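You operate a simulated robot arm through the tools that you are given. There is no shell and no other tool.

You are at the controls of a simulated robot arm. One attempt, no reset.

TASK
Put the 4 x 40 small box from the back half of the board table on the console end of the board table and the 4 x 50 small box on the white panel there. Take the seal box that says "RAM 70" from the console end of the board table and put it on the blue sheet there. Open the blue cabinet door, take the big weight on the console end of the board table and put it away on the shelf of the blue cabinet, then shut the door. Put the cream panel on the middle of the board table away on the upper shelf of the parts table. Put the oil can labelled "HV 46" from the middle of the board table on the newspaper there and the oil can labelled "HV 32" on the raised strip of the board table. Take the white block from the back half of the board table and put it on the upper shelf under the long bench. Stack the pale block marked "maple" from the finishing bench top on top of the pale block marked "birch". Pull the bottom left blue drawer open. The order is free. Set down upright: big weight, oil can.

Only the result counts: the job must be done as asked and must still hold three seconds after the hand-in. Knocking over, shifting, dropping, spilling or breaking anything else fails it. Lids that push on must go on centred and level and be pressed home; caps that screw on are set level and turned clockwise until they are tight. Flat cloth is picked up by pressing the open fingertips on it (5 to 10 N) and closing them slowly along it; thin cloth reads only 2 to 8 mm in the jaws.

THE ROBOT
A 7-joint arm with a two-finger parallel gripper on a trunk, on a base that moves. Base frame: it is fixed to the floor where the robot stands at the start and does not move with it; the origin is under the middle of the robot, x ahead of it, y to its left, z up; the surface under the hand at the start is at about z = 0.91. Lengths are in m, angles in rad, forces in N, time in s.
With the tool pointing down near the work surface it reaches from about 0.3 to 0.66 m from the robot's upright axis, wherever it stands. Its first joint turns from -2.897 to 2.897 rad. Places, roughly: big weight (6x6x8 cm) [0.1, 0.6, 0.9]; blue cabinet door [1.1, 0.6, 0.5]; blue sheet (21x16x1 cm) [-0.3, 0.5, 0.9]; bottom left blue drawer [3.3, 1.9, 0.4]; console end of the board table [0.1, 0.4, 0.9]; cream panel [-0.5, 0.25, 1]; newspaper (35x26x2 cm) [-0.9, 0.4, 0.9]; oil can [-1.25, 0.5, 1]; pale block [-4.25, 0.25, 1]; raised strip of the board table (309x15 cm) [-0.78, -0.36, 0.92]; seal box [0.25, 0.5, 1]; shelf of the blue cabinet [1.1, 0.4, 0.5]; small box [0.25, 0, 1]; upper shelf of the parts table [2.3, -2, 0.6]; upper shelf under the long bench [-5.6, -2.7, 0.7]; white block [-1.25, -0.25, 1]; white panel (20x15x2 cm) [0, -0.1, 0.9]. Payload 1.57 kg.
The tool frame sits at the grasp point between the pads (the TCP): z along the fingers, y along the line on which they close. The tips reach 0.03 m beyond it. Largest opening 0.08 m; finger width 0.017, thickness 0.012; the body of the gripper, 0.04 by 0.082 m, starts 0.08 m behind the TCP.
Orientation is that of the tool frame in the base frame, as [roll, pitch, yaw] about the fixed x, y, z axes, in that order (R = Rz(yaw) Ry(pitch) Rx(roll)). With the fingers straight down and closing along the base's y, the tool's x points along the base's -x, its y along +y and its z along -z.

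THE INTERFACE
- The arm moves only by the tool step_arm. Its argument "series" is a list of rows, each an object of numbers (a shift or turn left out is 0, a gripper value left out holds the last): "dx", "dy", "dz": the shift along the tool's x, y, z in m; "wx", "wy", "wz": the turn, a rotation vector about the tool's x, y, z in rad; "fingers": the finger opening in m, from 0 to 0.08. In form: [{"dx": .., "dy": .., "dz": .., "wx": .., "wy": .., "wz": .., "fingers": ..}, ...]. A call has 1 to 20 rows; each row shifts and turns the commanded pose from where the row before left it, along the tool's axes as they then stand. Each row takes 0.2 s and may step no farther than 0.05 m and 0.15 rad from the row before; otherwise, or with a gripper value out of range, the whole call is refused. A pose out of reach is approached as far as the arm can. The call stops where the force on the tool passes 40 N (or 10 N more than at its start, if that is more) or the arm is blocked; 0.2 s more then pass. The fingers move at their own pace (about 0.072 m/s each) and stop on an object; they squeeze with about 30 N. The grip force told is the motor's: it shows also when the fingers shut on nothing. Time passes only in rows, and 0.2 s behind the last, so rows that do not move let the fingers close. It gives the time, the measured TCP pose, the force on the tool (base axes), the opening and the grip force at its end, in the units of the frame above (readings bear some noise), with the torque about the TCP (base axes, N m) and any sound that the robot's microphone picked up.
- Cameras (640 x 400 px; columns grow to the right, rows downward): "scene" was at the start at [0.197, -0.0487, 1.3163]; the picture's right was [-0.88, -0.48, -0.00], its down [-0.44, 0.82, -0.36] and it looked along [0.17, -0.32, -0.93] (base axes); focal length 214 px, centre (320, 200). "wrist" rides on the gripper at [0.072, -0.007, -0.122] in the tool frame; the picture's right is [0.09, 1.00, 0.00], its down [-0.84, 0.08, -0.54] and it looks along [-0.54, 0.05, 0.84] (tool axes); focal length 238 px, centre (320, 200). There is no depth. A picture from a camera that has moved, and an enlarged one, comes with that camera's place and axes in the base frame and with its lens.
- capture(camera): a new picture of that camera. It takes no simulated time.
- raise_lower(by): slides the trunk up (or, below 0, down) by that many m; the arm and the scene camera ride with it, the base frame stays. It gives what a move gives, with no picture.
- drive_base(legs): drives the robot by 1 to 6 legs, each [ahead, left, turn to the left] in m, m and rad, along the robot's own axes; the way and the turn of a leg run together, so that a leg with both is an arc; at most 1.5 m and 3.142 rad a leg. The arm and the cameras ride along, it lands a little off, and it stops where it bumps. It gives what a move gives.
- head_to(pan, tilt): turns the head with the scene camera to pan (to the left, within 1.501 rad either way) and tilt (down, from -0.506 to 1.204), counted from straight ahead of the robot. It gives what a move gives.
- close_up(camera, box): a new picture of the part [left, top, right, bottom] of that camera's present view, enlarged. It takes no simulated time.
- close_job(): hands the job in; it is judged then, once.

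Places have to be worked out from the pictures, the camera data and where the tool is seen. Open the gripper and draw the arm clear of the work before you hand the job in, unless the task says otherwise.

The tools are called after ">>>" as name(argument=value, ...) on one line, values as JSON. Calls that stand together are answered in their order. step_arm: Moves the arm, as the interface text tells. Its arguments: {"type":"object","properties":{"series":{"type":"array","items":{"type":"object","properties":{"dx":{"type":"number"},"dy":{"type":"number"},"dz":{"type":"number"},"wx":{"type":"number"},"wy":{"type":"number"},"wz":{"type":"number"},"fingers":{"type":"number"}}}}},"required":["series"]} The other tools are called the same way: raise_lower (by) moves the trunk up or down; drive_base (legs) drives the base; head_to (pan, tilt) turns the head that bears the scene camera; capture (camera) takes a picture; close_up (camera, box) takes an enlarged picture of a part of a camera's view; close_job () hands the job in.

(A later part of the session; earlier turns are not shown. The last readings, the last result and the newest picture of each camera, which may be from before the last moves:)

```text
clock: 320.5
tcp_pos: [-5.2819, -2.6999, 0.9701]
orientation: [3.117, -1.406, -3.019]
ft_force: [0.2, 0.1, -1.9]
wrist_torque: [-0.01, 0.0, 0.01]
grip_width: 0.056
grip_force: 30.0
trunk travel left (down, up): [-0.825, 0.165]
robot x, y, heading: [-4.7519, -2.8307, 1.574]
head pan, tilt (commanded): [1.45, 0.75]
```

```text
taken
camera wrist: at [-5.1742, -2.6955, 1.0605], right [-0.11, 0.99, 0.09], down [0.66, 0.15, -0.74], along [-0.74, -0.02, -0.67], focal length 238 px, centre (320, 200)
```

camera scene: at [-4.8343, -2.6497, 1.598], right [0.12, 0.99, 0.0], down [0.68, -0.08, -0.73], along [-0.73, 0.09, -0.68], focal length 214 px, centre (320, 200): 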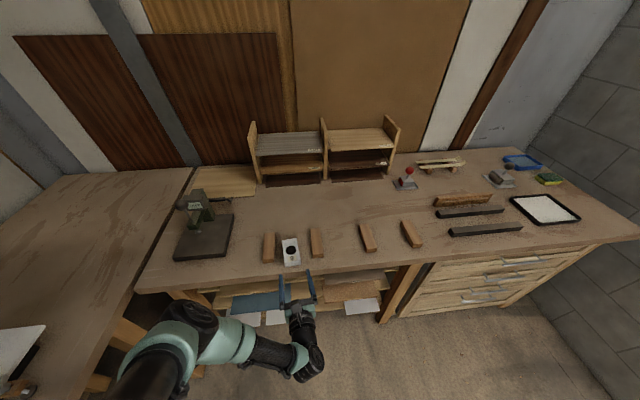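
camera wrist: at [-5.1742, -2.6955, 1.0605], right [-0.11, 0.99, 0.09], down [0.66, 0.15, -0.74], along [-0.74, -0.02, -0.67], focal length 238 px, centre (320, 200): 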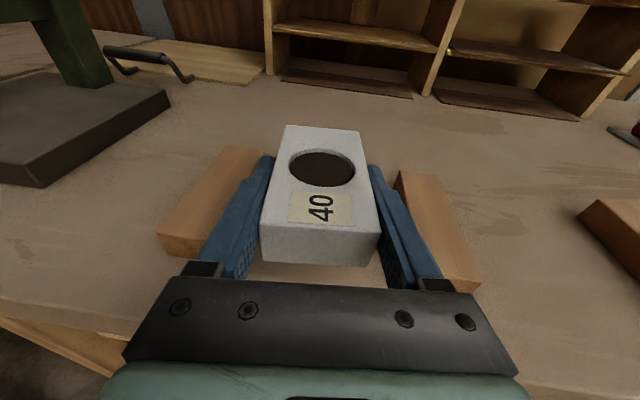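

Re-gripped with the hand nearly level. I back out from the bench, lower the trunk to shelf height, and look.

>>> drive_base(legs=[[0.035, -0.21, 0]])

>>> raise_lower(by=-0.23)

>>> capture(camera="wrist")

>>> capture(camera="scene")

```text
clock: 322.2
tcp_pos: [-5.0737, -2.6633, 0.9699]
orientation: [3.116, -1.408, -3.012]
ft_force: [-0.7, 0.1, -1.6]
wrist_torque: [0.03, -0.01, 0.01]
grip_width: 0.0558
grip_force: 29.7
trunk travel left (down, up): [-0.825, 0.165]
robot x, y, heading: [-4.5448, -2.7922, 1.575]
head pan, tilt (commanded): [1.45, 0.75]
```

```text
clock: 324.6
tcp_pos: [-5.0732, -2.6644, 0.7393]
orientation: [3.111, -1.406, -3.015]
ft_force: [-0.4, 0.3, -1.3]
wrist_torque: [-0.02, 0.0, -0.02]
grip_width: 0.0561
grip_force: 30.0
trunk travel left (down, up): [-0.595, 0.395]
robot x, y, heading: [-4.5409, -2.7945, 1.571]
head pan, tilt (commanded): [1.45, 0.75]
```

```text
taken
camera wrist: at [-4.9659, -2.66, 0.8304], right [-0.11, 0.99, 0.1], down [0.66, 0.15, -0.74], along [-0.74, -0.02, -0.67], focal length 238 px, centre (320, 200)
```

wrist: 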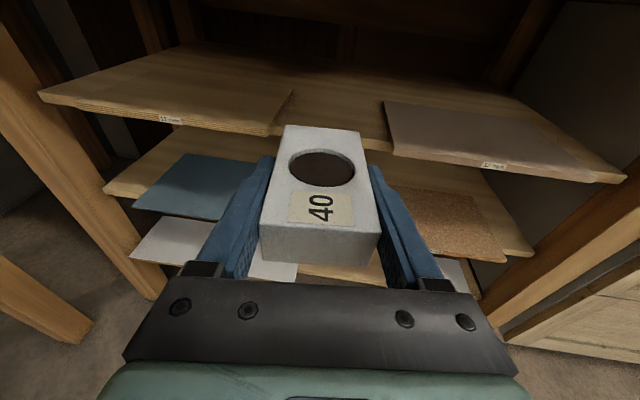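

```text
taken
camera scene: at [-4.6258, -2.6136, 1.368], right [0.12, 0.99, 0.0], down [0.68, -0.08, -0.73], along [-0.73, 0.09, -0.68], focal length 214 px, centre (320, 200)
```

scene: 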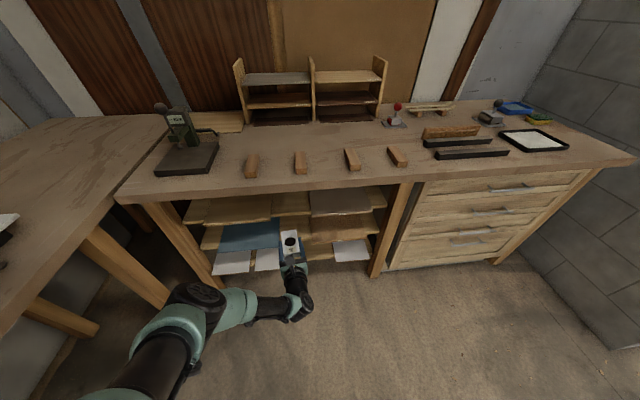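

I zoom in on the gap in the wrist view to measure the shelf edge precisely.

>>> close_up(camera="wrist", box=[230, 60, 440, 190])

>>> close_up(camera="scene", box=[170, 150, 410, 290])

```text
3.05 times, centred on (335, 125) of wrist
camera zoom: at [-4.9659, -2.66, 0.8304], right [-0.11, 0.99, 0.1], down [0.66, 0.15, -0.74], along [-0.74, -0.02, -0.67], focal length 726 px, centre (274, 429)
```

zoom: 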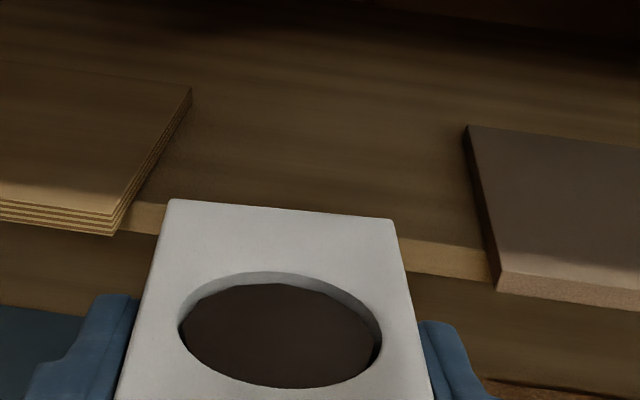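

```text
2.67 times, centred on (290, 220) of scene
camera zoom: at [-4.6258, -2.6136, 1.368], right [0.12, 0.99, 0.0], down [0.68, -0.08, -0.73], along [-0.73, 0.09, -0.68], focal length 572 px, centre (400, 147)
```

zoom: 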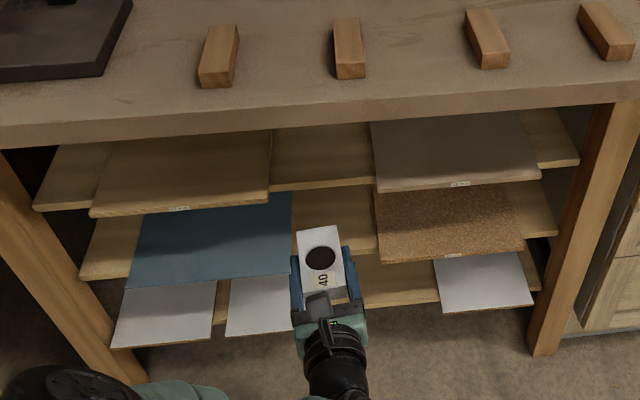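

Shelf top edge is at x ≈ -5.307, z ≈ 0.663; bench underside ≈ 0.872; bare gap y ∈ (-2.752, -2.577). I extend the arm a little first (so the elbow stays clear of the bench) and check.

>>> step_arm(series=[{"dx": 0.0065, "dy": 0.0038, "dz": 0.0393}, {"dx": 0.0065, "dy": 0.0038, "dz": 0.0393}, {"dx": -0.0237, "dz": 0.0039}, {}])

>>> capture(camera="scene")

```text
clock: 325.6
tcp_pos: [-5.1514, -2.6644, 0.7327]
orientation: [3.112, -1.406, -3.012]
ft_force: [-0.2, -0.8, -1.4]
wrist_torque: [0.03, -0.02, 0.0]
grip_width: 0.0559
grip_force: 30.1
out of reach, approached as far as the arm can: row 3
trunk travel left (down, up): [-0.595, 0.395]
robot x, y, heading: [-4.5448, -2.7915, 1.577]
head pan, tilt (commanded): [1.45, 0.75]
```

```text
taken
camera scene: at [-4.6259, -2.6134, 1.368], right [0.12, 0.99, 0.0], down [0.68, -0.08, -0.73], along [-0.73, 0.09, -0.68], focal length 214 px, centre (320, 200)
```

scene: 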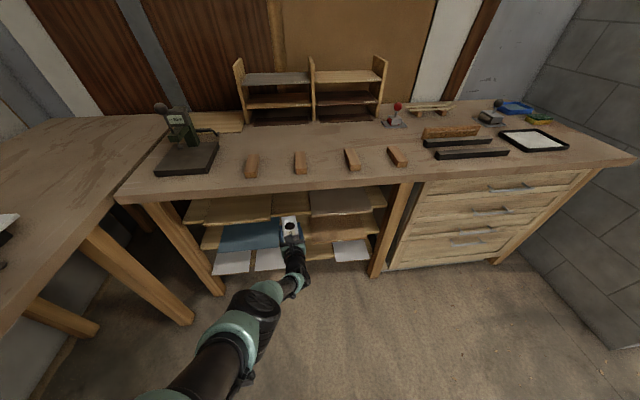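

The arm is at full stretch; I pull back slightly, lower the trunk 4 cm, then drive in toward the shelf in two stages.

>>> step_arm(series=[{"dx": -0.0041, "dy": -0.0024, "dz": -0.0246}, {}])

>>> raise_lower(by=-0.036)

>>> drive_base(legs=[[0, 0.1, 0]])

>>> capture(camera="wrist")

>>> capture(camera="scene")

```text
clock: 326.2
tcp_pos: [-5.1265, -2.6647, 0.7329]
orientation: [3.117, -1.407, -3.019]
ft_force: [-0.6, 0.1, -2.6]
wrist_torque: [0.02, -0.03, 0.02]
grip_width: 0.0559
grip_force: 29.4
trunk travel left (down, up): [-0.595, 0.395]
robot x, y, heading: [-4.5453, -2.7924, 1.574]
head pan, tilt (commanded): [1.45, 0.75]
```

```text
clock: 327.0
tcp_pos: [-5.1262, -2.6645, 0.6968]
orientation: [3.115, -1.404, -3.015]
ft_force: [0.0, 0.1, -1.6]
wrist_torque: [0.0, 0.01, -0.01]
grip_width: 0.0558
grip_force: 30.2
trunk travel left (down, up): [-0.559, 0.431]
robot x, y, heading: [-4.5409, -2.795, 1.574]
head pan, tilt (commanded): [1.45, 0.75]
```

```text
clock: 328.1
tcp_pos: [-5.2262, -2.6655, 0.696]
orientation: [3.114, -1.405, -3.016]
ft_force: [-0.4, 0.2, -2.2]
wrist_torque: [0.02, -0.03, -0.02]
grip_width: 0.056
grip_force: 29.8
trunk travel left (down, up): [-0.559, 0.431]
robot x, y, heading: [-4.6452, -2.7917, 1.572]
head pan, tilt (commanded): [1.45, 0.75]
```

```text
taken
camera wrist: at [-5.1179, -2.6616, 0.7874], right [-0.11, 0.99, 0.1], down [0.66, 0.15, -0.74], along [-0.74, -0.02, -0.67], focal length 238 px, centre (320, 200)
```

wrist: 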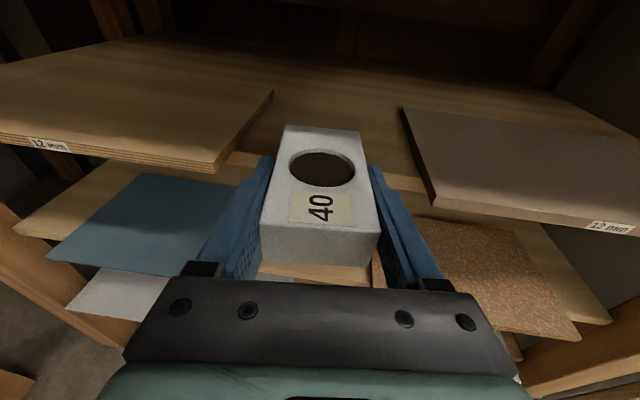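

```text
taken
camera scene: at [-4.7259, -2.614, 1.3319], right [0.12, 0.99, 0.0], down [0.68, -0.08, -0.73], along [-0.73, 0.09, -0.68], focal length 214 px, centre (320, 200)
```

scene: 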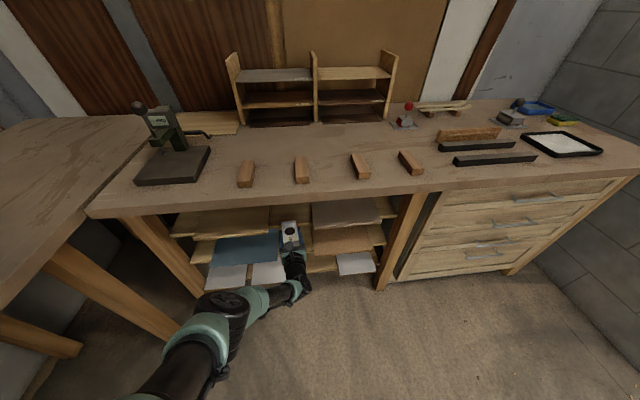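

The block is just above and at the shelf edge, centred in the gap. I drive in the remaining 0.13 m.

>>> drive_base(legs=[[0, 0.07, 0]])

>>> drive_base(legs=[[0, 0.06, 0]])

>>> capture(camera="wrist")

>>> capture(camera="scene")

```text
clock: 329.1
tcp_pos: [-5.2945, -2.6665, 0.6952]
orientation: [3.113, -1.406, -3.015]
ft_force: [-0.5, 0.3, -1.2]
wrist_torque: [-0.01, 0.0, 0.0]
grip_width: 0.0556
grip_force: 30.3
trunk travel left (down, up): [-0.559, 0.431]
robot x, y, heading: [-4.7125, -2.7944, 1.573]
head pan, tilt (commanded): [1.45, 0.75]
```

```text
clock: 330.1
tcp_pos: [-5.3548, -2.6669, 0.6962]
orientation: [3.113, -1.406, -3.017]
ft_force: [0.1, 0.8, -0.7]
wrist_torque: [-0.01, -0.01, -0.03]
grip_width: 0.056
grip_force: 30.3
trunk travel left (down, up): [-0.559, 0.431]
robot x, y, heading: [-4.7708, -2.7935, 1.572]
head pan, tilt (commanded): [1.45, 0.75]
```

```text
taken
camera wrist: at [-5.2462, -2.6614, 0.7874], right [-0.11, 0.99, 0.1], down [0.66, 0.15, -0.74], along [-0.74, -0.02, -0.67], focal length 238 px, centre (320, 200)
```

wrist: 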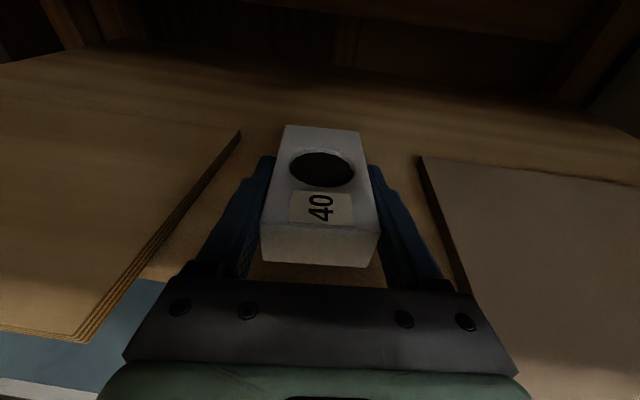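

```text
taken
camera scene: at [-4.8541, -2.6142, 1.3319], right [0.12, 0.99, 0.0], down [0.68, -0.08, -0.73], along [-0.73, 0.09, -0.68], focal length 214 px, centre (320, 200)
```

scene: 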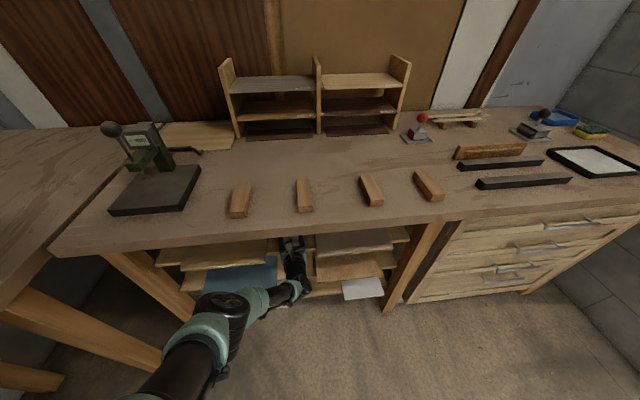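

The block's near end is about 1 cm inside the shelf edge. I go 2 cm deeper and then lower in small steps.

>>> drive_base(legs=[[0, 0.022, 0]])

>>> step_arm(series=[{"dx": -0.0079, "dz": 0.0013}, {}])

>>> step_arm(series=[{"dx": -0.003, "dz": 0.0005}, {}])

>>> step_arm(series=[{"dx": -0.003, "dz": 0.0005}, {}])

```text
clock: 330.9
tcp_pos: [-5.3754, -2.6657, 0.6957]
orientation: [3.116, -1.405, -3.016]
ft_force: [0.6, 0.5, -2.6]
wrist_torque: [0.01, -0.01, 0.0]
grip_width: 0.0558
grip_force: 29.7
trunk travel left (down, up): [-0.559, 0.431]
robot x, y, heading: [-4.7931, -2.795, 1.575]
head pan, tilt (commanded): [1.45, 0.75]
```

```text
clock: 331.5
tcp_pos: [-5.3754, -2.6652, 0.6882]
orientation: [3.113, -1.405, -3.017]
ft_force: [0.5, 1.4, -0.6]
wrist_torque: [0.02, 0.02, 0.02]
grip_width: 0.0557
grip_force: 29.6
trunk travel left (down, up): [-0.559, 0.431]
robot x, y, heading: [-4.7893, -2.7943, 1.57]
head pan, tilt (commanded): [1.45, 0.75]
```

```text
clock: 332.1
tcp_pos: [-5.3751, -2.666, 0.6858]
orientation: [3.112, -1.405, -3.013]
ft_force: [-0.1, 0.4, -1.2]
wrist_torque: [0.0, -0.02, -0.02]
grip_width: 0.0556
grip_force: 29.9
trunk travel left (down, up): [-0.559, 0.431]
robot x, y, heading: [-4.793, -2.7964, 1.571]
head pan, tilt (commanded): [1.45, 0.75]
```

```text
clock: 332.7
tcp_pos: [-5.3761, -2.6666, 0.6827]
orientation: [3.113, -1.405, -3.015]
ft_force: [-0.2, 0.4, -0.4]
wrist_torque: [-0.02, -0.03, 0.01]
grip_width: 0.0559
grip_force: 30.2
trunk travel left (down, up): [-0.559, 0.431]
robot x, y, heading: [-4.7921, -2.7921, 1.567]
head pan, tilt (commanded): [1.45, 0.75]
```

>>> step_arm(series=[{"dx": -0.002, "dz": 0.0003}, {}])

>>> step_arm(series=[{"dx": -0.002, "dz": 0.0003}, {}])

>>> step_arm(series=[{"dx": -0.002, "dz": 0.0003}, {}])

```text
clock: 333.3
tcp_pos: [-5.3766, -2.6642, 0.6804]
orientation: [3.112, -1.404, -3.014]
ft_force: [-0.5, 0.3, -1.1]
wrist_torque: [0.03, -0.03, -0.04]
grip_width: 0.056
grip_force: 29.8
trunk travel left (down, up): [-0.559, 0.431]
robot x, y, heading: [-4.7944, -2.7909, 1.575]
head pan, tilt (commanded): [1.45, 0.75]
```

```text
clock: 333.9
tcp_pos: [-5.375, -2.6647, 0.6795]
orientation: [3.117, -1.405, -3.017]
ft_force: [-1.1, 0.7, 2.9]
wrist_torque: [-0.1, -0.23, 0.02]
grip_width: 0.0558
grip_force: 30.3
trunk travel left (down, up): [-0.559, 0.431]
robot x, y, heading: [-4.7958, -2.795, 1.57]
head pan, tilt (commanded): [1.45, 0.75]
```

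```text
clock: 334.5
tcp_pos: [-5.376, -2.6654, 0.6788]
orientation: [3.116, -1.413, -3.015]
ft_force: [1.2, 1.7, 16.5]
wrist_torque: [-0.1, -0.73, 0.09]
grip_width: 0.0561
grip_force: 30.2
trunk travel left (down, up): [-0.559, 0.431]
robot x, y, heading: [-4.7907, -2.7926, 1.571]
head pan, tilt (commanded): [1.45, 0.75]
```

Contact. I open the fingers, ease up 2 mm, and withdraw straight out.

>>> step_arm(series=[{"dx": 0.0015, "dz": -0.0002}, {"fingers": 0.068}, {"fingers": 0.068}, {"dx": 0.002, "dz": -0.0003}, {}])

>>> drive_base(legs=[[0, -0.12, 0]])

>>> capture(camera="wrist")

```text
clock: 335.7
tcp_pos: [-5.3755, -2.6655, 0.6807]
orientation: [3.116, -1.406, -3.016]
ft_force: [0.0, -0.6, -0.4]
wrist_torque: [0.01, 0.02, -0.03]
grip_width: 0.0679
grip_force: 0.1
trunk travel left (down, up): [-0.559, 0.431]
robot x, y, heading: [-4.7954, -2.7949, 1.574]
head pan, tilt (commanded): [1.45, 0.75]
```

```text
clock: 337.0
tcp_pos: [-5.2566, -2.6638, 0.6786]
orientation: [3.112, -1.407, -3.015]
ft_force: [0.5, 0.2, 0.6]
wrist_torque: [0.0, -0.02, -0.02]
grip_width: 0.0681
grip_force: 0.1
trunk travel left (down, up): [-0.559, 0.431]
robot x, y, heading: [-4.6708, -2.789, 1.57]
head pan, tilt (commanded): [1.45, 0.75]
```

```text
taken
camera wrist: at [-5.1482, -2.6605, 0.7714], right [-0.11, 0.99, 0.1], down [0.66, 0.15, -0.74], along [-0.74, -0.02, -0.67], focal length 238 px, centre (320, 200)
```

wrist: 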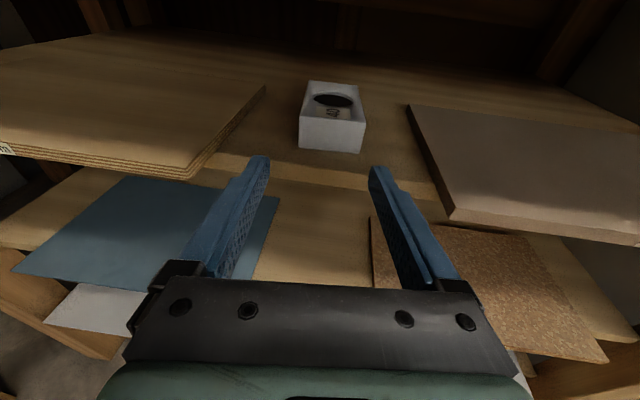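

The white block is on the upper shelf. I back out, raise, and travel to the finishing bench (desk) near (-4.25, 0.25).

>>> drive_base(legs=[[0, -0.3, 0]])

>>> raise_lower(by=0.4)

>>> drive_base(legs=[[0.2, -0.75, 0], [1.4, 0, 0], [1.25, 0, 0]])

>>> head_to(pan=1.45, tilt=0.6)

>>> capture(camera="scene")

```text
clock: 339.0
tcp_pos: [-4.9557, -2.6633, 0.6791]
orientation: [3.114, -1.406, -3.019]
ft_force: [-1.1, 0.9, 0.5]
wrist_torque: [0.01, -0.01, -0.03]
grip_width: 0.068
grip_force: 0.0
trunk travel left (down, up): [-0.559, 0.431]
robot x, y, heading: [-4.3757, -2.7936, 1.57]
head pan, tilt (commanded): [1.45, 0.75]
```

```text
clock: 342.8
tcp_pos: [-4.9554, -2.6635, 1.0805]
orientation: [3.114, -1.405, -3.02]
ft_force: [-0.2, -0.6, 1.3]
wrist_torque: [0.02, 0.03, 0.0]
grip_width: 0.0678
grip_force: 0.0
trunk travel left (down, up): [-0.959, 0.031]
robot x, y, heading: [-4.3738, -2.7929, 1.567]
head pan, tilt (commanded): [1.45, 0.75]
```

```text
clock: 359.5
tcp_pos: [-4.2158, 0.1861, 1.079]
orientation: [3.112, -1.405, -3.017]
ft_force: [0.0, 1.3, 0.2]
wrist_torque: [-0.02, -0.04, 0.02]
grip_width: 0.068
grip_force: 0.0
trunk travel left (down, up): [-0.959, 0.031]
robot x, y, heading: [-3.6353, 0.0561, 1.571]
head pan, tilt (commanded): [1.45, 0.75]
```

```text
clock: 360.2
tcp_pos: [-4.2163, 0.187, 1.0782]
orientation: [3.116, -1.405, -3.017]
ft_force: [-0.8, -0.3, 0.2]
wrist_torque: [0.01, -0.02, 0.0]
grip_width: 0.0682
grip_force: 0.1
trunk travel left (down, up): [-0.959, 0.031]
robot x, y, heading: [-3.6322, 0.0564, 1.572]
head pan, tilt (commanded): [1.45, 0.6]
```

```text
taken
camera scene: at [-3.7212, 0.2388, 1.7448], right [0.12, 0.99, 0.0], down [0.56, -0.07, -0.82], along [-0.82, 0.1, -0.57], focal length 214 px, centre (320, 200)
```

scene: 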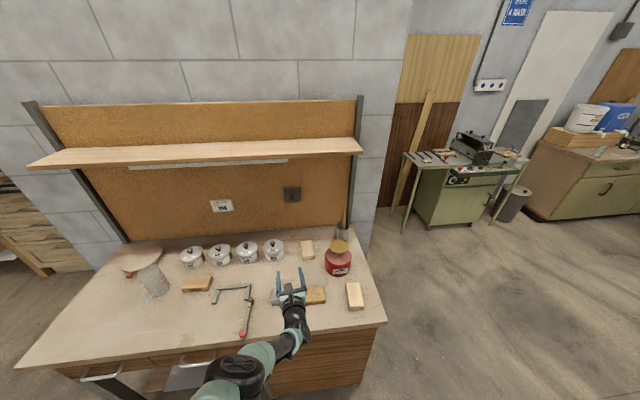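

The desk carries several small blocks. I zoom in to read their marks.

>>> close_up(camera="scene", box=[255, 230, 395, 320])

>>> close_up(camera="scene", box=[120, 230, 280, 330])

>>> capture(camera="wrist")

```text
4.44 times, centred on (325, 275) of scene
camera zoom: at [-3.7212, 0.2388, 1.7448], right [0.12, 0.99, 0.0], down [0.56, -0.07, -0.82], along [-0.82, 0.1, -0.57], focal length 953 px, centre (298, -133)
```

zoom: 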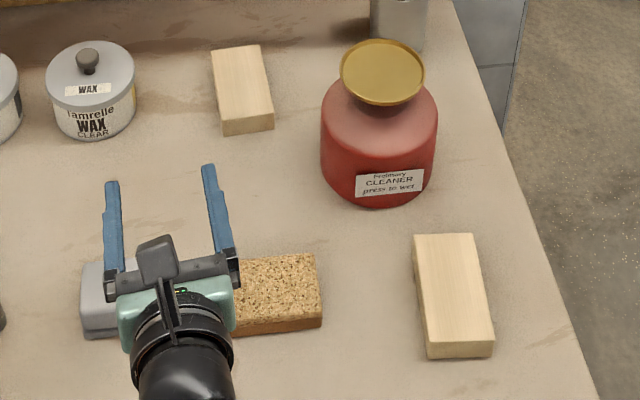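

```text
4.00 times, centred on (200, 280) of scene
camera zoom: at [-3.7212, 0.2388, 1.7448], right [0.12, 0.99, 0.0], down [0.56, -0.07, -0.82], along [-0.82, 0.1, -0.57], focal length 858 px, centre (800, -120)
```

zoom: 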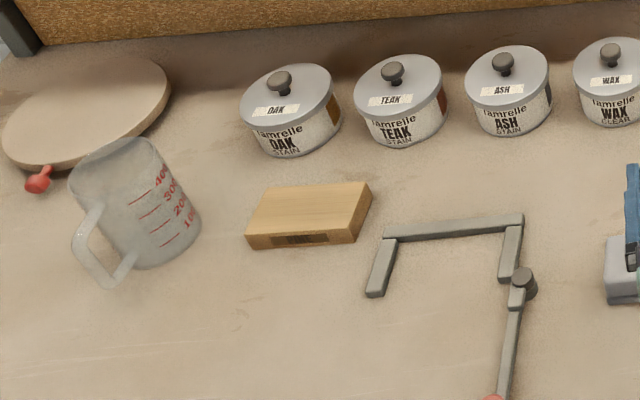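

```text
taken
camera wrist: at [-4.1083, 0.1912, 1.1711], right [-0.11, 0.99, 0.1], down [0.66, 0.15, -0.74], along [-0.74, -0.02, -0.67], focal length 238 px, centre (320, 200)
```

wrist: 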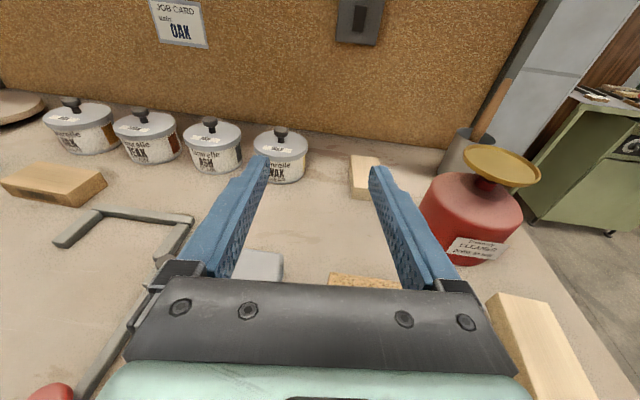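

Two pale blocks: one near the back (about (-4.49, 0.26)) and one at the right front (about (-4.21, 0.44)); their marks aren't visible from here. I bring the tool back to vertical and look closer with the wrist camera.

>>> step_arm(series=[{"wy": -0.14}, {"wy": -0.14}, {"wy": -0.14}, {"wy": -0.14}, {"wy": -0.14}, {"wy": -0.14}, {"wy": -0.14}, {"wy": -0.14}, {"wy": -0.14}, {"wy": -0.145, "fingers": 0.08}, {}])

>>> capture(camera="wrist")

>>> capture(camera="scene")

```text
clock: 362.6
tcp_pos: [-4.1647, 0.1792, 1.1027]
orientation: [3.135, -0.002, -3.044]
ft_force: [-0.4, -0.6, -1.0]
wrist_torque: [-0.02, 0.04, 0.03]
grip_width: 0.0797
grip_force: 0.0
out of reach, approached as far as the arm can: row 9, 10
trunk travel left (down, up): [-0.959, 0.031]
robot x, y, heading: [-3.6331, 0.0557, 1.58]
head pan, tilt (commanded): [1.45, 0.6]
```

```text
taken
camera wrist: at [-4.2352, 0.1662, 1.2253], right [-0.19, 0.98, 0.01], down [0.83, 0.16, 0.54], along [0.53, 0.11, -0.84], focal length 238 px, centre (320, 200)
```

wrist: 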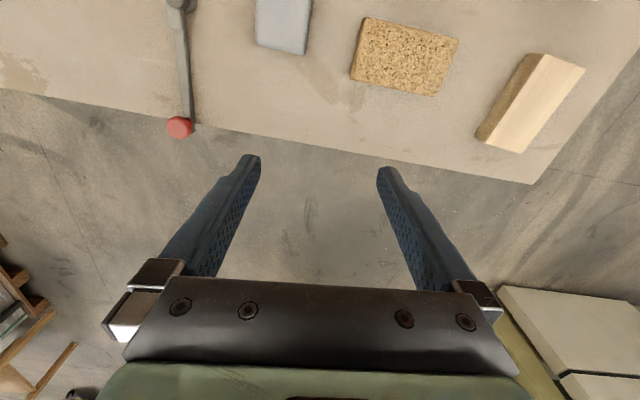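

```text
taken
camera scene: at [-3.721, 0.2384, 1.7449], right [0.12, 0.99, 0.0], down [0.56, -0.07, -0.83], along [-0.82, 0.1, -0.56], focal length 214 px, centre (320, 200)
```

scene: 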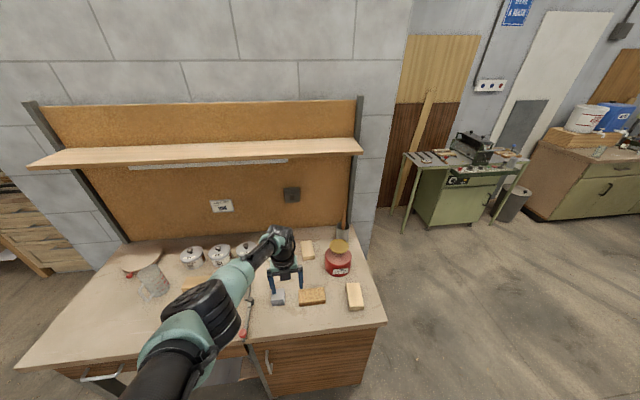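

>>> close_up(camera="wrist", box=[465, 40, 605, 165])

>>> close_up(camera="scene", box=[290, 230, 380, 320])

```text
3.20 times, centred on (535, 102) of wrist
camera zoom: at [-4.2352, 0.1662, 1.2253], right [-0.19, 0.98, 0.01], down [0.83, 0.16, 0.54], along [0.53, 0.11, -0.84], focal length 763 px, centre (-368, 512)
```

zoom: 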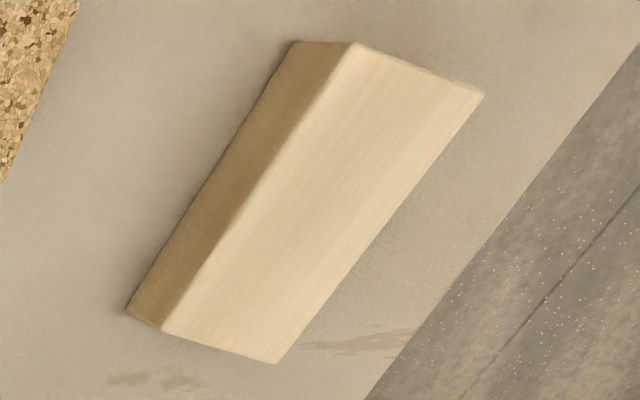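

```text
4.44 times, centred on (335, 275) of scene
camera zoom: at [-3.721, 0.2384, 1.7449], right [0.12, 0.99, 0.0], down [0.56, -0.07, -0.83], along [-0.82, 0.1, -0.56], focal length 953 px, centre (253, -133)
```

zoom: 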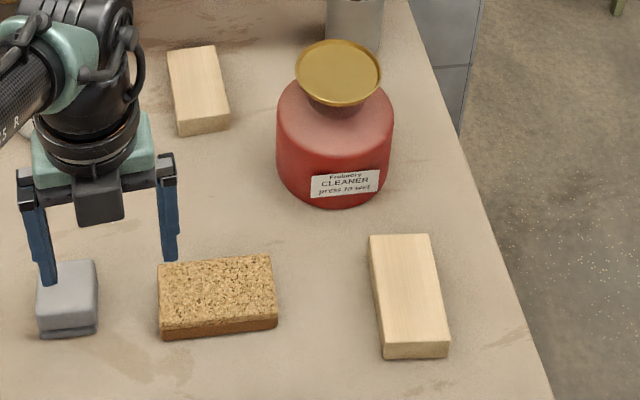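

No marks on the visible faces, so they must be on the far or +y sides. I move the robot to the +y side and turn it to face -x, looking back at the blocks.

>>> drive_base(legs=[[0.9, 0, 0], [0, 0, 1.56]])

>>> raise_lower(by=-0.3)

>>> head_to(pan=0.7, tilt=0.5)

>>> capture(camera="scene")

```text
clock: 371.1
tcp_pos: [-3.7718, 0.4335, 1.1032]
orientation: [3.138, -0.003, -1.498]
ft_force: [-0.1, 0.2, -0.3]
wrist_torque: [0.01, 0.0, 0.0]
grip_width: 0.08
grip_force: 0.0
trunk travel left (down, up): [-0.959, 0.031]
robot x, y, heading: [-3.6372, 0.9578, 3.117]
head pan, tilt (commanded): [1.45, 0.6]
```

```text
clock: 374.1
tcp_pos: [-3.7707, 0.4325, 0.8022]
orientation: [3.136, -0.004, -1.5]
ft_force: [0.2, 0.5, 0.0]
wrist_torque: [-0.01, 0.01, 0.01]
grip_width: 0.0801
grip_force: 0.0
trunk travel left (down, up): [-0.659, 0.331]
robot x, y, heading: [-3.6365, 0.9592, 3.117]
head pan, tilt (commanded): [1.45, 0.6]
```

```text
clock: 375.2
tcp_pos: [-3.7716, 0.4341, 0.8016]
orientation: [3.137, -0.003, -1.5]
ft_force: [0.2, 0.2, 0.4]
wrist_torque: [0.0, 0.0, -0.06]
grip_width: 0.08
grip_force: 0.2
trunk travel left (down, up): [-0.659, 0.331]
robot x, y, heading: [-3.6357, 0.9626, 3.122]
head pan, tilt (commanded): [0.7, 0.499]
```

```text
taken
camera scene: at [-3.8763, 0.908, 1.454], right [-0.63, 0.78, 0.0], down [0.37, 0.3, -0.88], along [-0.68, -0.55, -0.48], focal length 214 px, centre (320, 200)
```

scene: 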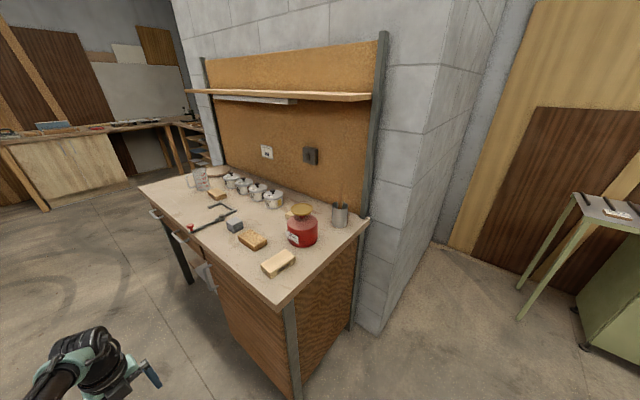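

>>> close_up(camera="scene", box=[225, 190, 345, 290])

```text
4.00 times, centred on (285, 240) of scene
camera zoom: at [-3.8763, 0.908, 1.454], right [-0.63, 0.78, 0.0], down [0.37, 0.3, -0.88], along [-0.68, -0.55, -0.48], focal length 858 px, centre (460, 40)
```

zoom: 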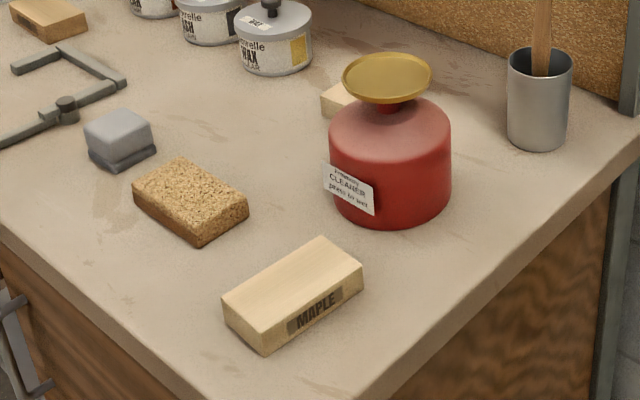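

The right-front block is marked MAPLE. I check the other pale block's mark from the -y side.

>>> drive_base(legs=[[0, 1.3, 0]])

>>> head_to(pan=-0.7, tilt=0.5)

>>> capture(camera="scene")

```text
clock: 381.8
tcp_pos: [-3.8019, -0.8648, 0.8016]
orientation: [3.137, -0.003, -1.498]
ft_force: [0.1, 0.6, -0.2]
wrist_torque: [-0.01, 0.05, 0.0]
grip_width: 0.08
grip_force: 0.1
trunk travel left (down, up): [-0.659, 0.331]
robot x, y, heading: [-3.666, -0.3384, 3.111]
head pan, tilt (commanded): [0.7, 0.499]
```

```text
clock: 383.3
tcp_pos: [-3.8031, -0.8653, 0.8028]
orientation: [3.135, -0.004, -1.501]
ft_force: [0.4, 0.2, 0.5]
wrist_torque: [-0.02, -0.02, 0.01]
grip_width: 0.0799
grip_force: 0.0
trunk travel left (down, up): [-0.659, 0.331]
robot x, y, heading: [-3.6665, -0.3366, 3.12]
head pan, tilt (commanded): [-0.7, 0.499]
```

```text
taken
camera scene: at [-3.9047, -0.2727, 1.454], right [0.66, 0.75, 0.0], down [0.36, -0.32, -0.88], along [-0.66, 0.58, -0.48], focal length 214 px, centre (320, 200)
```

scene: 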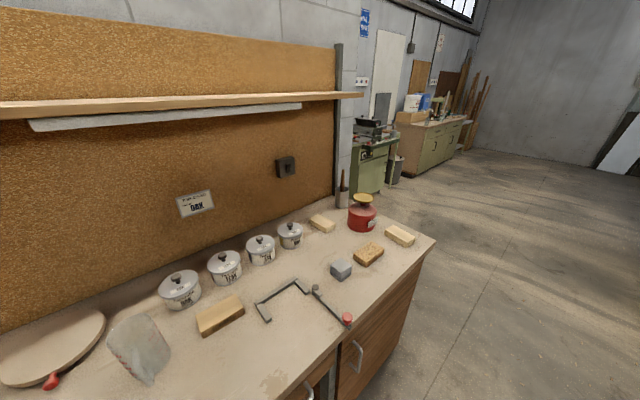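

>>> close_up(camera="scene", box=[290, 195, 420, 280])

>>> close_up(camera="scene", box=[180, 280, 260, 350])

```text
4.71 times, centred on (355, 238) of scene
camera zoom: at [-3.9047, -0.2727, 1.454], right [0.66, 0.75, 0.0], down [0.36, -0.32, -0.88], along [-0.66, 0.58, -0.48], focal length 1009 px, centre (155, 24)
```

zoom: 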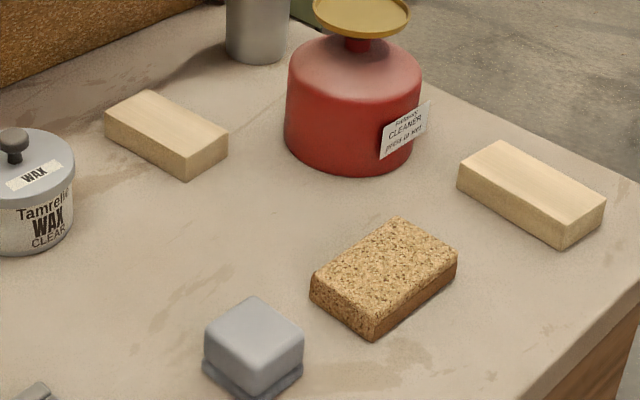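

```text
5.71 times, centred on (220, 315) of scene
camera zoom: at [-3.9047, -0.2727, 1.454], right [0.66, 0.75, 0.0], down [0.36, -0.32, -0.88], along [-0.66, 0.58, -0.48], focal length 1226 px, centre (891, -457)
```

zoom: 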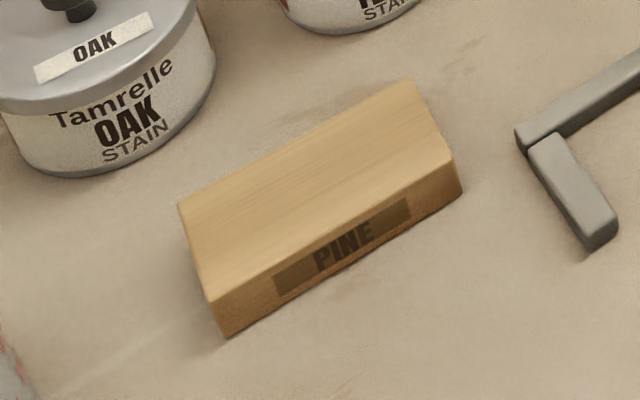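

The tan block is PINE, so the back pale block is BIRCH. Now I raise the hand, turn to face +y again, and move over the MAPLE block.

>>> raise_lower(by=0.33)

>>> drive_base(legs=[[0, 0, -1.55], [0.64, 0.0, 0]])

>>> capture(camera="wrist")

```text
clock: 386.6
tcp_pos: [-3.8036, -0.8649, 1.1321]
orientation: [3.137, -0.003, -1.501]
ft_force: [0.5, -0.3, 0.9]
wrist_torque: [-0.02, 0.0, 0.0]
grip_width: 0.0798
grip_force: 0.1
trunk travel left (down, up): [-0.989, 0.001]
robot x, y, heading: [-3.6683, -0.338, 3.119]
head pan, tilt (commanded): [-0.7, 0.499]
```

```text
clock: 393.9
tcp_pos: [-4.1952, 0.4271, 1.1328]
orientation: [3.136, -0.003, -3.048]
ft_force: [0.5, -0.2, -0.2]
wrist_torque: [0.01, 0.0, 0.03]
grip_width: 0.08
grip_force: 0.1
trunk travel left (down, up): [-0.989, 0.001]
robot x, y, heading: [-3.667, 0.2997, 1.572]
head pan, tilt (commanded): [-0.7, 0.499]
```

```text
taken
camera wrist: at [-4.2668, 0.4133, 1.2552], right [-0.18, 0.98, 0.01], down [0.83, 0.15, 0.54], along [0.53, 0.1, -0.84], focal length 238 px, centre (320, 200)
```

wrist: 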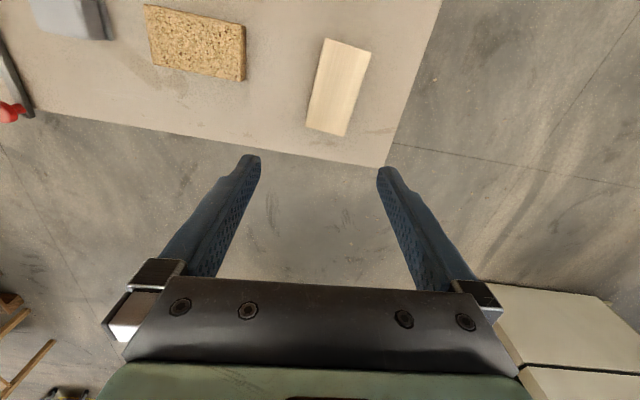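

MAPLE's centre is about (-4.224, 0.441), long axis -4°. I move the base closer, align the tool, and lower the trunk above it.

>>> drive_base(legs=[[0, 0.07, 0]])

>>> step_arm(series=[{"dx": -0.021, "dy": 0.008, "wz": 0.082}, {"dx": -0.021, "dy": 0.008, "wz": 0.082}, {}])

>>> raise_lower(by=-0.1)

>>> capture(camera="wrist")

```text
clock: 394.9
tcp_pos: [-4.2645, 0.4276, 1.1332]
orientation: [3.135, -0.006, -3.051]
ft_force: [0.6, 0.8, 0.8]
wrist_torque: [-0.01, -0.04, -0.01]
grip_width: 0.0799
grip_force: 0.1
trunk travel left (down, up): [-0.989, 0.001]
robot x, y, heading: [-3.7337, 0.3011, 1.57]
head pan, tilt (commanded): [-0.7, 0.499]
```

```text
clock: 395.7
tcp_pos: [-4.2239, 0.4463, 1.1323]
orientation: [3.138, -0.003, 3.07]
ft_force: [-0.5, -0.1, -0.3]
wrist_torque: [0.0, -0.01, -0.03]
grip_width: 0.0801
grip_force: 0.0
trunk travel left (down, up): [-0.989, 0.001]
robot x, y, heading: [-3.7361, 0.303, 1.564]
head pan, tilt (commanded): [-0.7, 0.499]
```

```text
clock: 397.0
tcp_pos: [-4.2238, 0.4456, 1.0325]
orientation: [3.139, -0.002, 3.07]
ft_force: [0.2, -0.4, 0.1]
wrist_torque: [0.02, -0.02, 0.02]
grip_width: 0.0799
grip_force: 0.1
trunk travel left (down, up): [-0.889, 0.101]
robot x, y, heading: [-3.7382, 0.2992, 1.568]
head pan, tilt (commanded): [-0.7, 0.499]
```

```text
taken
camera wrist: at [-4.296, 0.4442, 1.1554], right [-0.02, 1.0, 0.0], down [0.84, 0.02, 0.54], along [0.54, 0.02, -0.84], focal length 238 px, centre (320, 200)
```

wrist: 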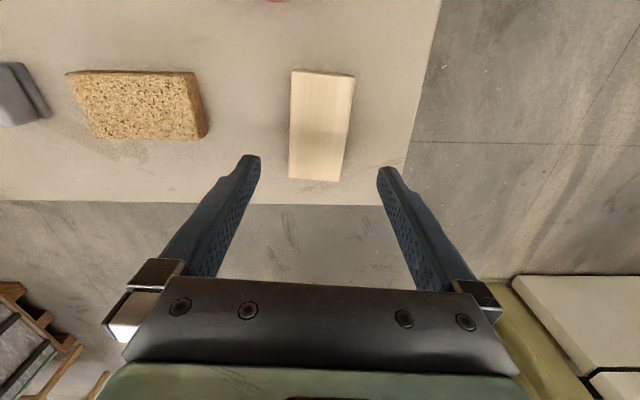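

>>> step_arm(series=[{"dx": 0.003, "dy": -0.001, "dz": 0.04}, {"dz": 0.04}, {"dz": 0.013}, {}])

>>> capture(camera="wrist")

```text
clock: 398.0
tcp_pos: [-4.2218, 0.4439, 0.9418]
orientation: [3.138, -0.004, 3.07]
ft_force: [0.4, -0.4, 0.0]
wrist_torque: [-0.01, -0.03, -0.06]
grip_width: 0.08
grip_force: 0.0
out of reach, approached as far as the arm can: row 3
trunk travel left (down, up): [-0.889, 0.101]
robot x, y, heading: [-3.7354, 0.3001, 1.569]
head pan, tilt (commanded): [-0.7, 0.499]
```

```text
taken
camera wrist: at [-4.2947, 0.4426, 1.0646], right [-0.02, 1.0, 0.01], down [0.84, 0.01, 0.54], along [0.54, 0.02, -0.84], focal length 238 px, centre (320, 200)
```

wrist: 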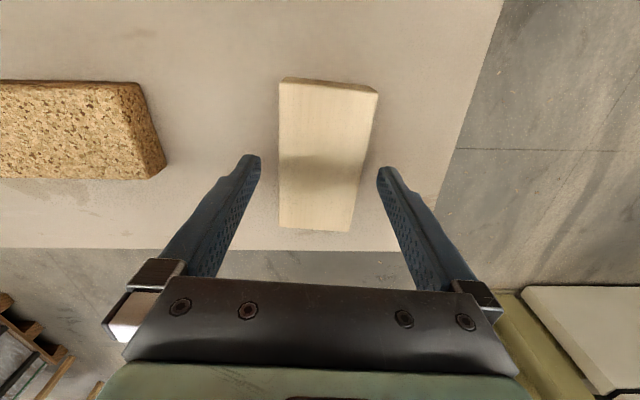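

The arm is at its lower limit for this trunk height. I raise the hand by 8 cm, lower the trunk by 8 cm, then descend with the arm in small steps.

>>> step_arm(series=[{"dz": -0.04}, {"dz": -0.04}, {}])

>>> raise_lower(by=-0.08)

>>> step_arm(series=[{"dz": 0.005}, {}, {"dz": 0.004}, {}])

>>> step_arm(series=[{"dz": 0.004}, {}])

```text
clock: 398.8
tcp_pos: [-4.2229, 0.4447, 1.0215]
orientation: [3.14, -0.002, 3.072]
ft_force: [-0.2, 0.5, 0.6]
wrist_torque: [0.02, -0.03, 0.02]
grip_width: 0.0801
grip_force: 0.1
trunk travel left (down, up): [-0.889, 0.101]
robot x, y, heading: [-3.7358, 0.3032, 1.568]
head pan, tilt (commanded): [-0.7, 0.499]
```

```text
clock: 400.0
tcp_pos: [-4.2234, 0.4441, 0.9412]
orientation: [3.139, -0.004, 3.069]
ft_force: [0.9, 0.0, 0.0]
wrist_torque: [-0.05, 0.0, 0.02]
grip_width: 0.0801
grip_force: 0.0
trunk travel left (down, up): [-0.809, 0.181]
robot x, y, heading: [-3.7383, 0.304, 1.568]
head pan, tilt (commanded): [-0.7, 0.499]
```

```text
clock: 401.0
tcp_pos: [-4.223, 0.4451, 0.9311]
orientation: [3.136, -0.004, 3.07]
ft_force: [0.0, 0.7, -0.1]
wrist_torque: [-0.01, -0.02, -0.05]
grip_width: 0.08
grip_force: 0.1
trunk travel left (down, up): [-0.809, 0.181]
robot x, y, heading: [-3.7355, 0.3031, 1.565]
head pan, tilt (commanded): [-0.7, 0.499]
```

```text
clock: 401.6
tcp_pos: [-4.2222, 0.4449, 0.9275]
orientation: [3.137, -0.003, 3.07]
ft_force: [0.4, 0.0, 0.1]
wrist_torque: [-0.01, -0.01, -0.01]
grip_width: 0.0802
grip_force: 0.1
trunk travel left (down, up): [-0.809, 0.181]
robot x, y, heading: [-3.7337, 0.2981, 1.567]
head pan, tilt (commanded): [-0.7, 0.499]
```

No desk contact yet and the pads overlap the block well. I close.

>>> step_arm(series=[{"fingers": 0.03}, {"fingers": 0.03}, {"fingers": 0.03}, {"fingers": 0.03}])

>>> step_arm(series=[{"dz": -0.02}, {"dz": -0.03}, {"dz": -0.03}, {}])

>>> capture(camera="wrist")

```text
clock: 402.6
tcp_pos: [-4.2227, 0.445, 0.928]
orientation: [3.138, -0.003, 3.07]
ft_force: [-0.1, 0.7, 0.0]
wrist_torque: [-0.03, 0.01, 0.0]
grip_width: 0.0594
grip_force: 30.0
trunk travel left (down, up): [-0.809, 0.181]
robot x, y, heading: [-3.736, 0.3025, 1.567]
head pan, tilt (commanded): [-0.7, 0.499]
```

```text
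clock: 403.6
tcp_pos: [-4.2236, 0.4442, 1.008]
orientation: [3.139, -0.003, 3.07]
ft_force: [0.1, -0.3, -1.0]
wrist_torque: [-0.02, -0.01, -0.03]
grip_width: 0.0595
grip_force: 30.1
trunk travel left (down, up): [-0.809, 0.181]
robot x, y, heading: [-3.7372, 0.3018, 1.568]
head pan, tilt (commanded): [-0.7, 0.499]
```

```text
taken
camera wrist: at [-4.2954, 0.4431, 1.1315], right [-0.02, 1.0, 0.0], down [0.84, 0.02, 0.54], along [0.54, 0.02, -0.84], focal length 238 px, centre (320, 200)
```

wrist: 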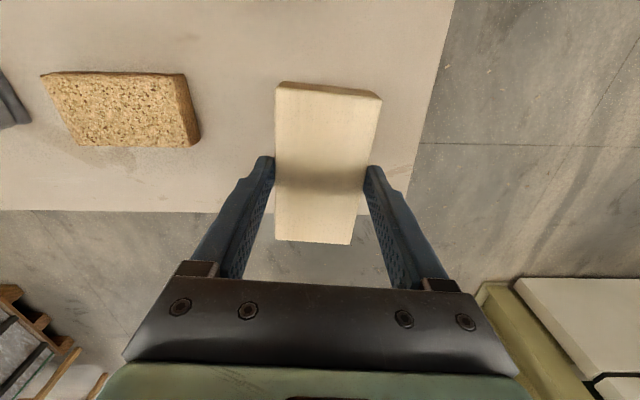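

MAPLE is held (5.94 cm wide). BIRCH is at about (-4.50, 0.265), long axis +3°. I turn the block to match, shift it toward -y, and move in toward BIRCH between the wax pot and the red jar.

>>> step_arm(series=[{"wz": -0.06}, {"wz": -0.06}, {"dy": -0.035}, {"dy": -0.035}, {"dy": -0.035}, {"dy": -0.035}, {}])

>>> drive_base(legs=[[-0.035, 0, 0], [0, 0.18, 0]])

>>> head_to(pan=1.45, tilt=0.8)

>>> capture(camera="scene")

>>> capture(camera="wrist")

```text
clock: 405.2
tcp_pos: [-4.2166, 0.3055, 1.0066]
orientation: [3.136, -0.003, -3.091]
ft_force: [0.4, 0.1, -1.8]
wrist_torque: [-0.02, 0.0, 0.0]
grip_width: 0.0592
grip_force: 30.1
trunk travel left (down, up): [-0.809, 0.181]
robot x, y, heading: [-3.7337, 0.3048, 1.57]
head pan, tilt (commanded): [-0.7, 0.499]
```

```text
clock: 407.2
tcp_pos: [-4.3941, 0.2704, 1.0072]
orientation: [3.135, -0.003, -3.092]
ft_force: [-0.1, 0.8, -1.1]
wrist_torque: [-0.01, 0.01, 0.03]
grip_width: 0.0593
grip_force: 29.8
trunk travel left (down, up): [-0.809, 0.181]
robot x, y, heading: [-3.9136, 0.2735, 1.564]
head pan, tilt (commanded): [-0.7, 0.499]
```

```text
clock: 409.2
tcp_pos: [-4.3951, 0.2699, 1.0063]
orientation: [3.135, -0.004, -3.093]
ft_force: [0.2, -0.3, -1.2]
wrist_torque: [0.04, 0.0, -0.03]
grip_width: 0.0593
grip_force: 29.8
trunk travel left (down, up): [-0.809, 0.181]
robot x, y, heading: [-3.9156, 0.2656, 1.564]
head pan, tilt (commanded): [1.45, 0.799]
```

```text
taken
camera scene: at [-3.993, 0.4484, 1.578], right [0.12, 0.99, 0.0], down [0.71, -0.09, -0.7], along [-0.69, 0.09, -0.72], focal length 214 px, centre (320, 200)
```

scene: 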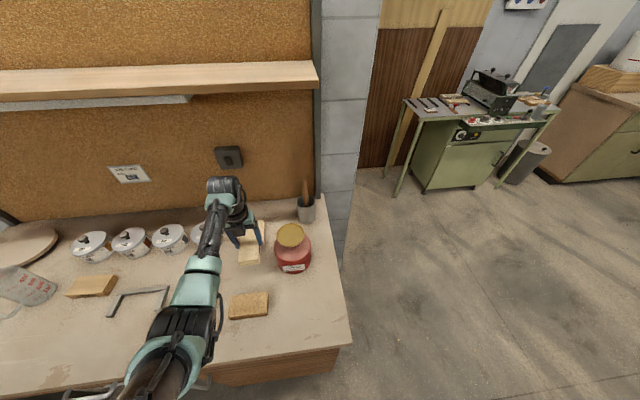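

```text
taken
camera wrist: at [-4.4664, 0.2597, 1.1298], right [-0.14, 0.99, 0.0], down [0.83, 0.12, 0.54], along [0.53, 0.08, -0.84], focal length 238 px, centre (320, 200)
```

wrist: 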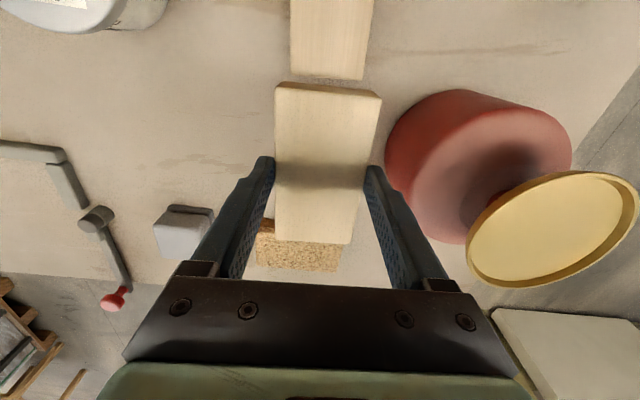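

>>> close_up(camera="wrist", box=[260, 0, 400, 110])

>>> close_up(camera="scene", box=[180, 160, 340, 290])

```text
3.64 times, centred on (330, 55) of wrist
camera zoom: at [-4.4664, 0.2597, 1.1298], right [-0.14, 0.99, 0.0], down [0.83, 0.12, 0.54], along [0.53, 0.08, -0.84], focal length 867 px, centre (284, 727)
```

zoom: 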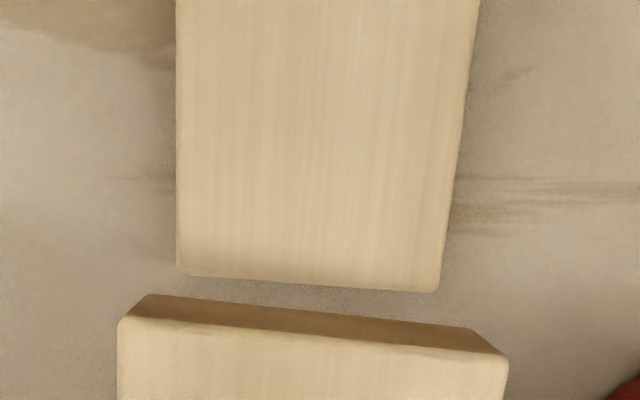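

```text
3.08 times, centred on (260, 225) of scene
camera zoom: at [-3.993, 0.4484, 1.578], right [0.12, 0.99, 0.0], down [0.71, -0.09, -0.7], along [-0.69, 0.09, -0.72], focal length 660 px, centre (505, 123)
```

zoom: 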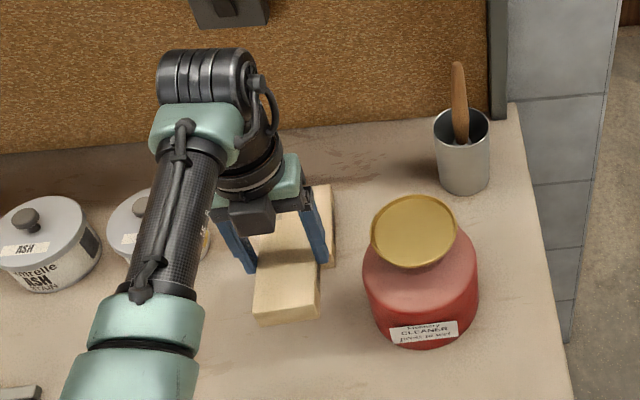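

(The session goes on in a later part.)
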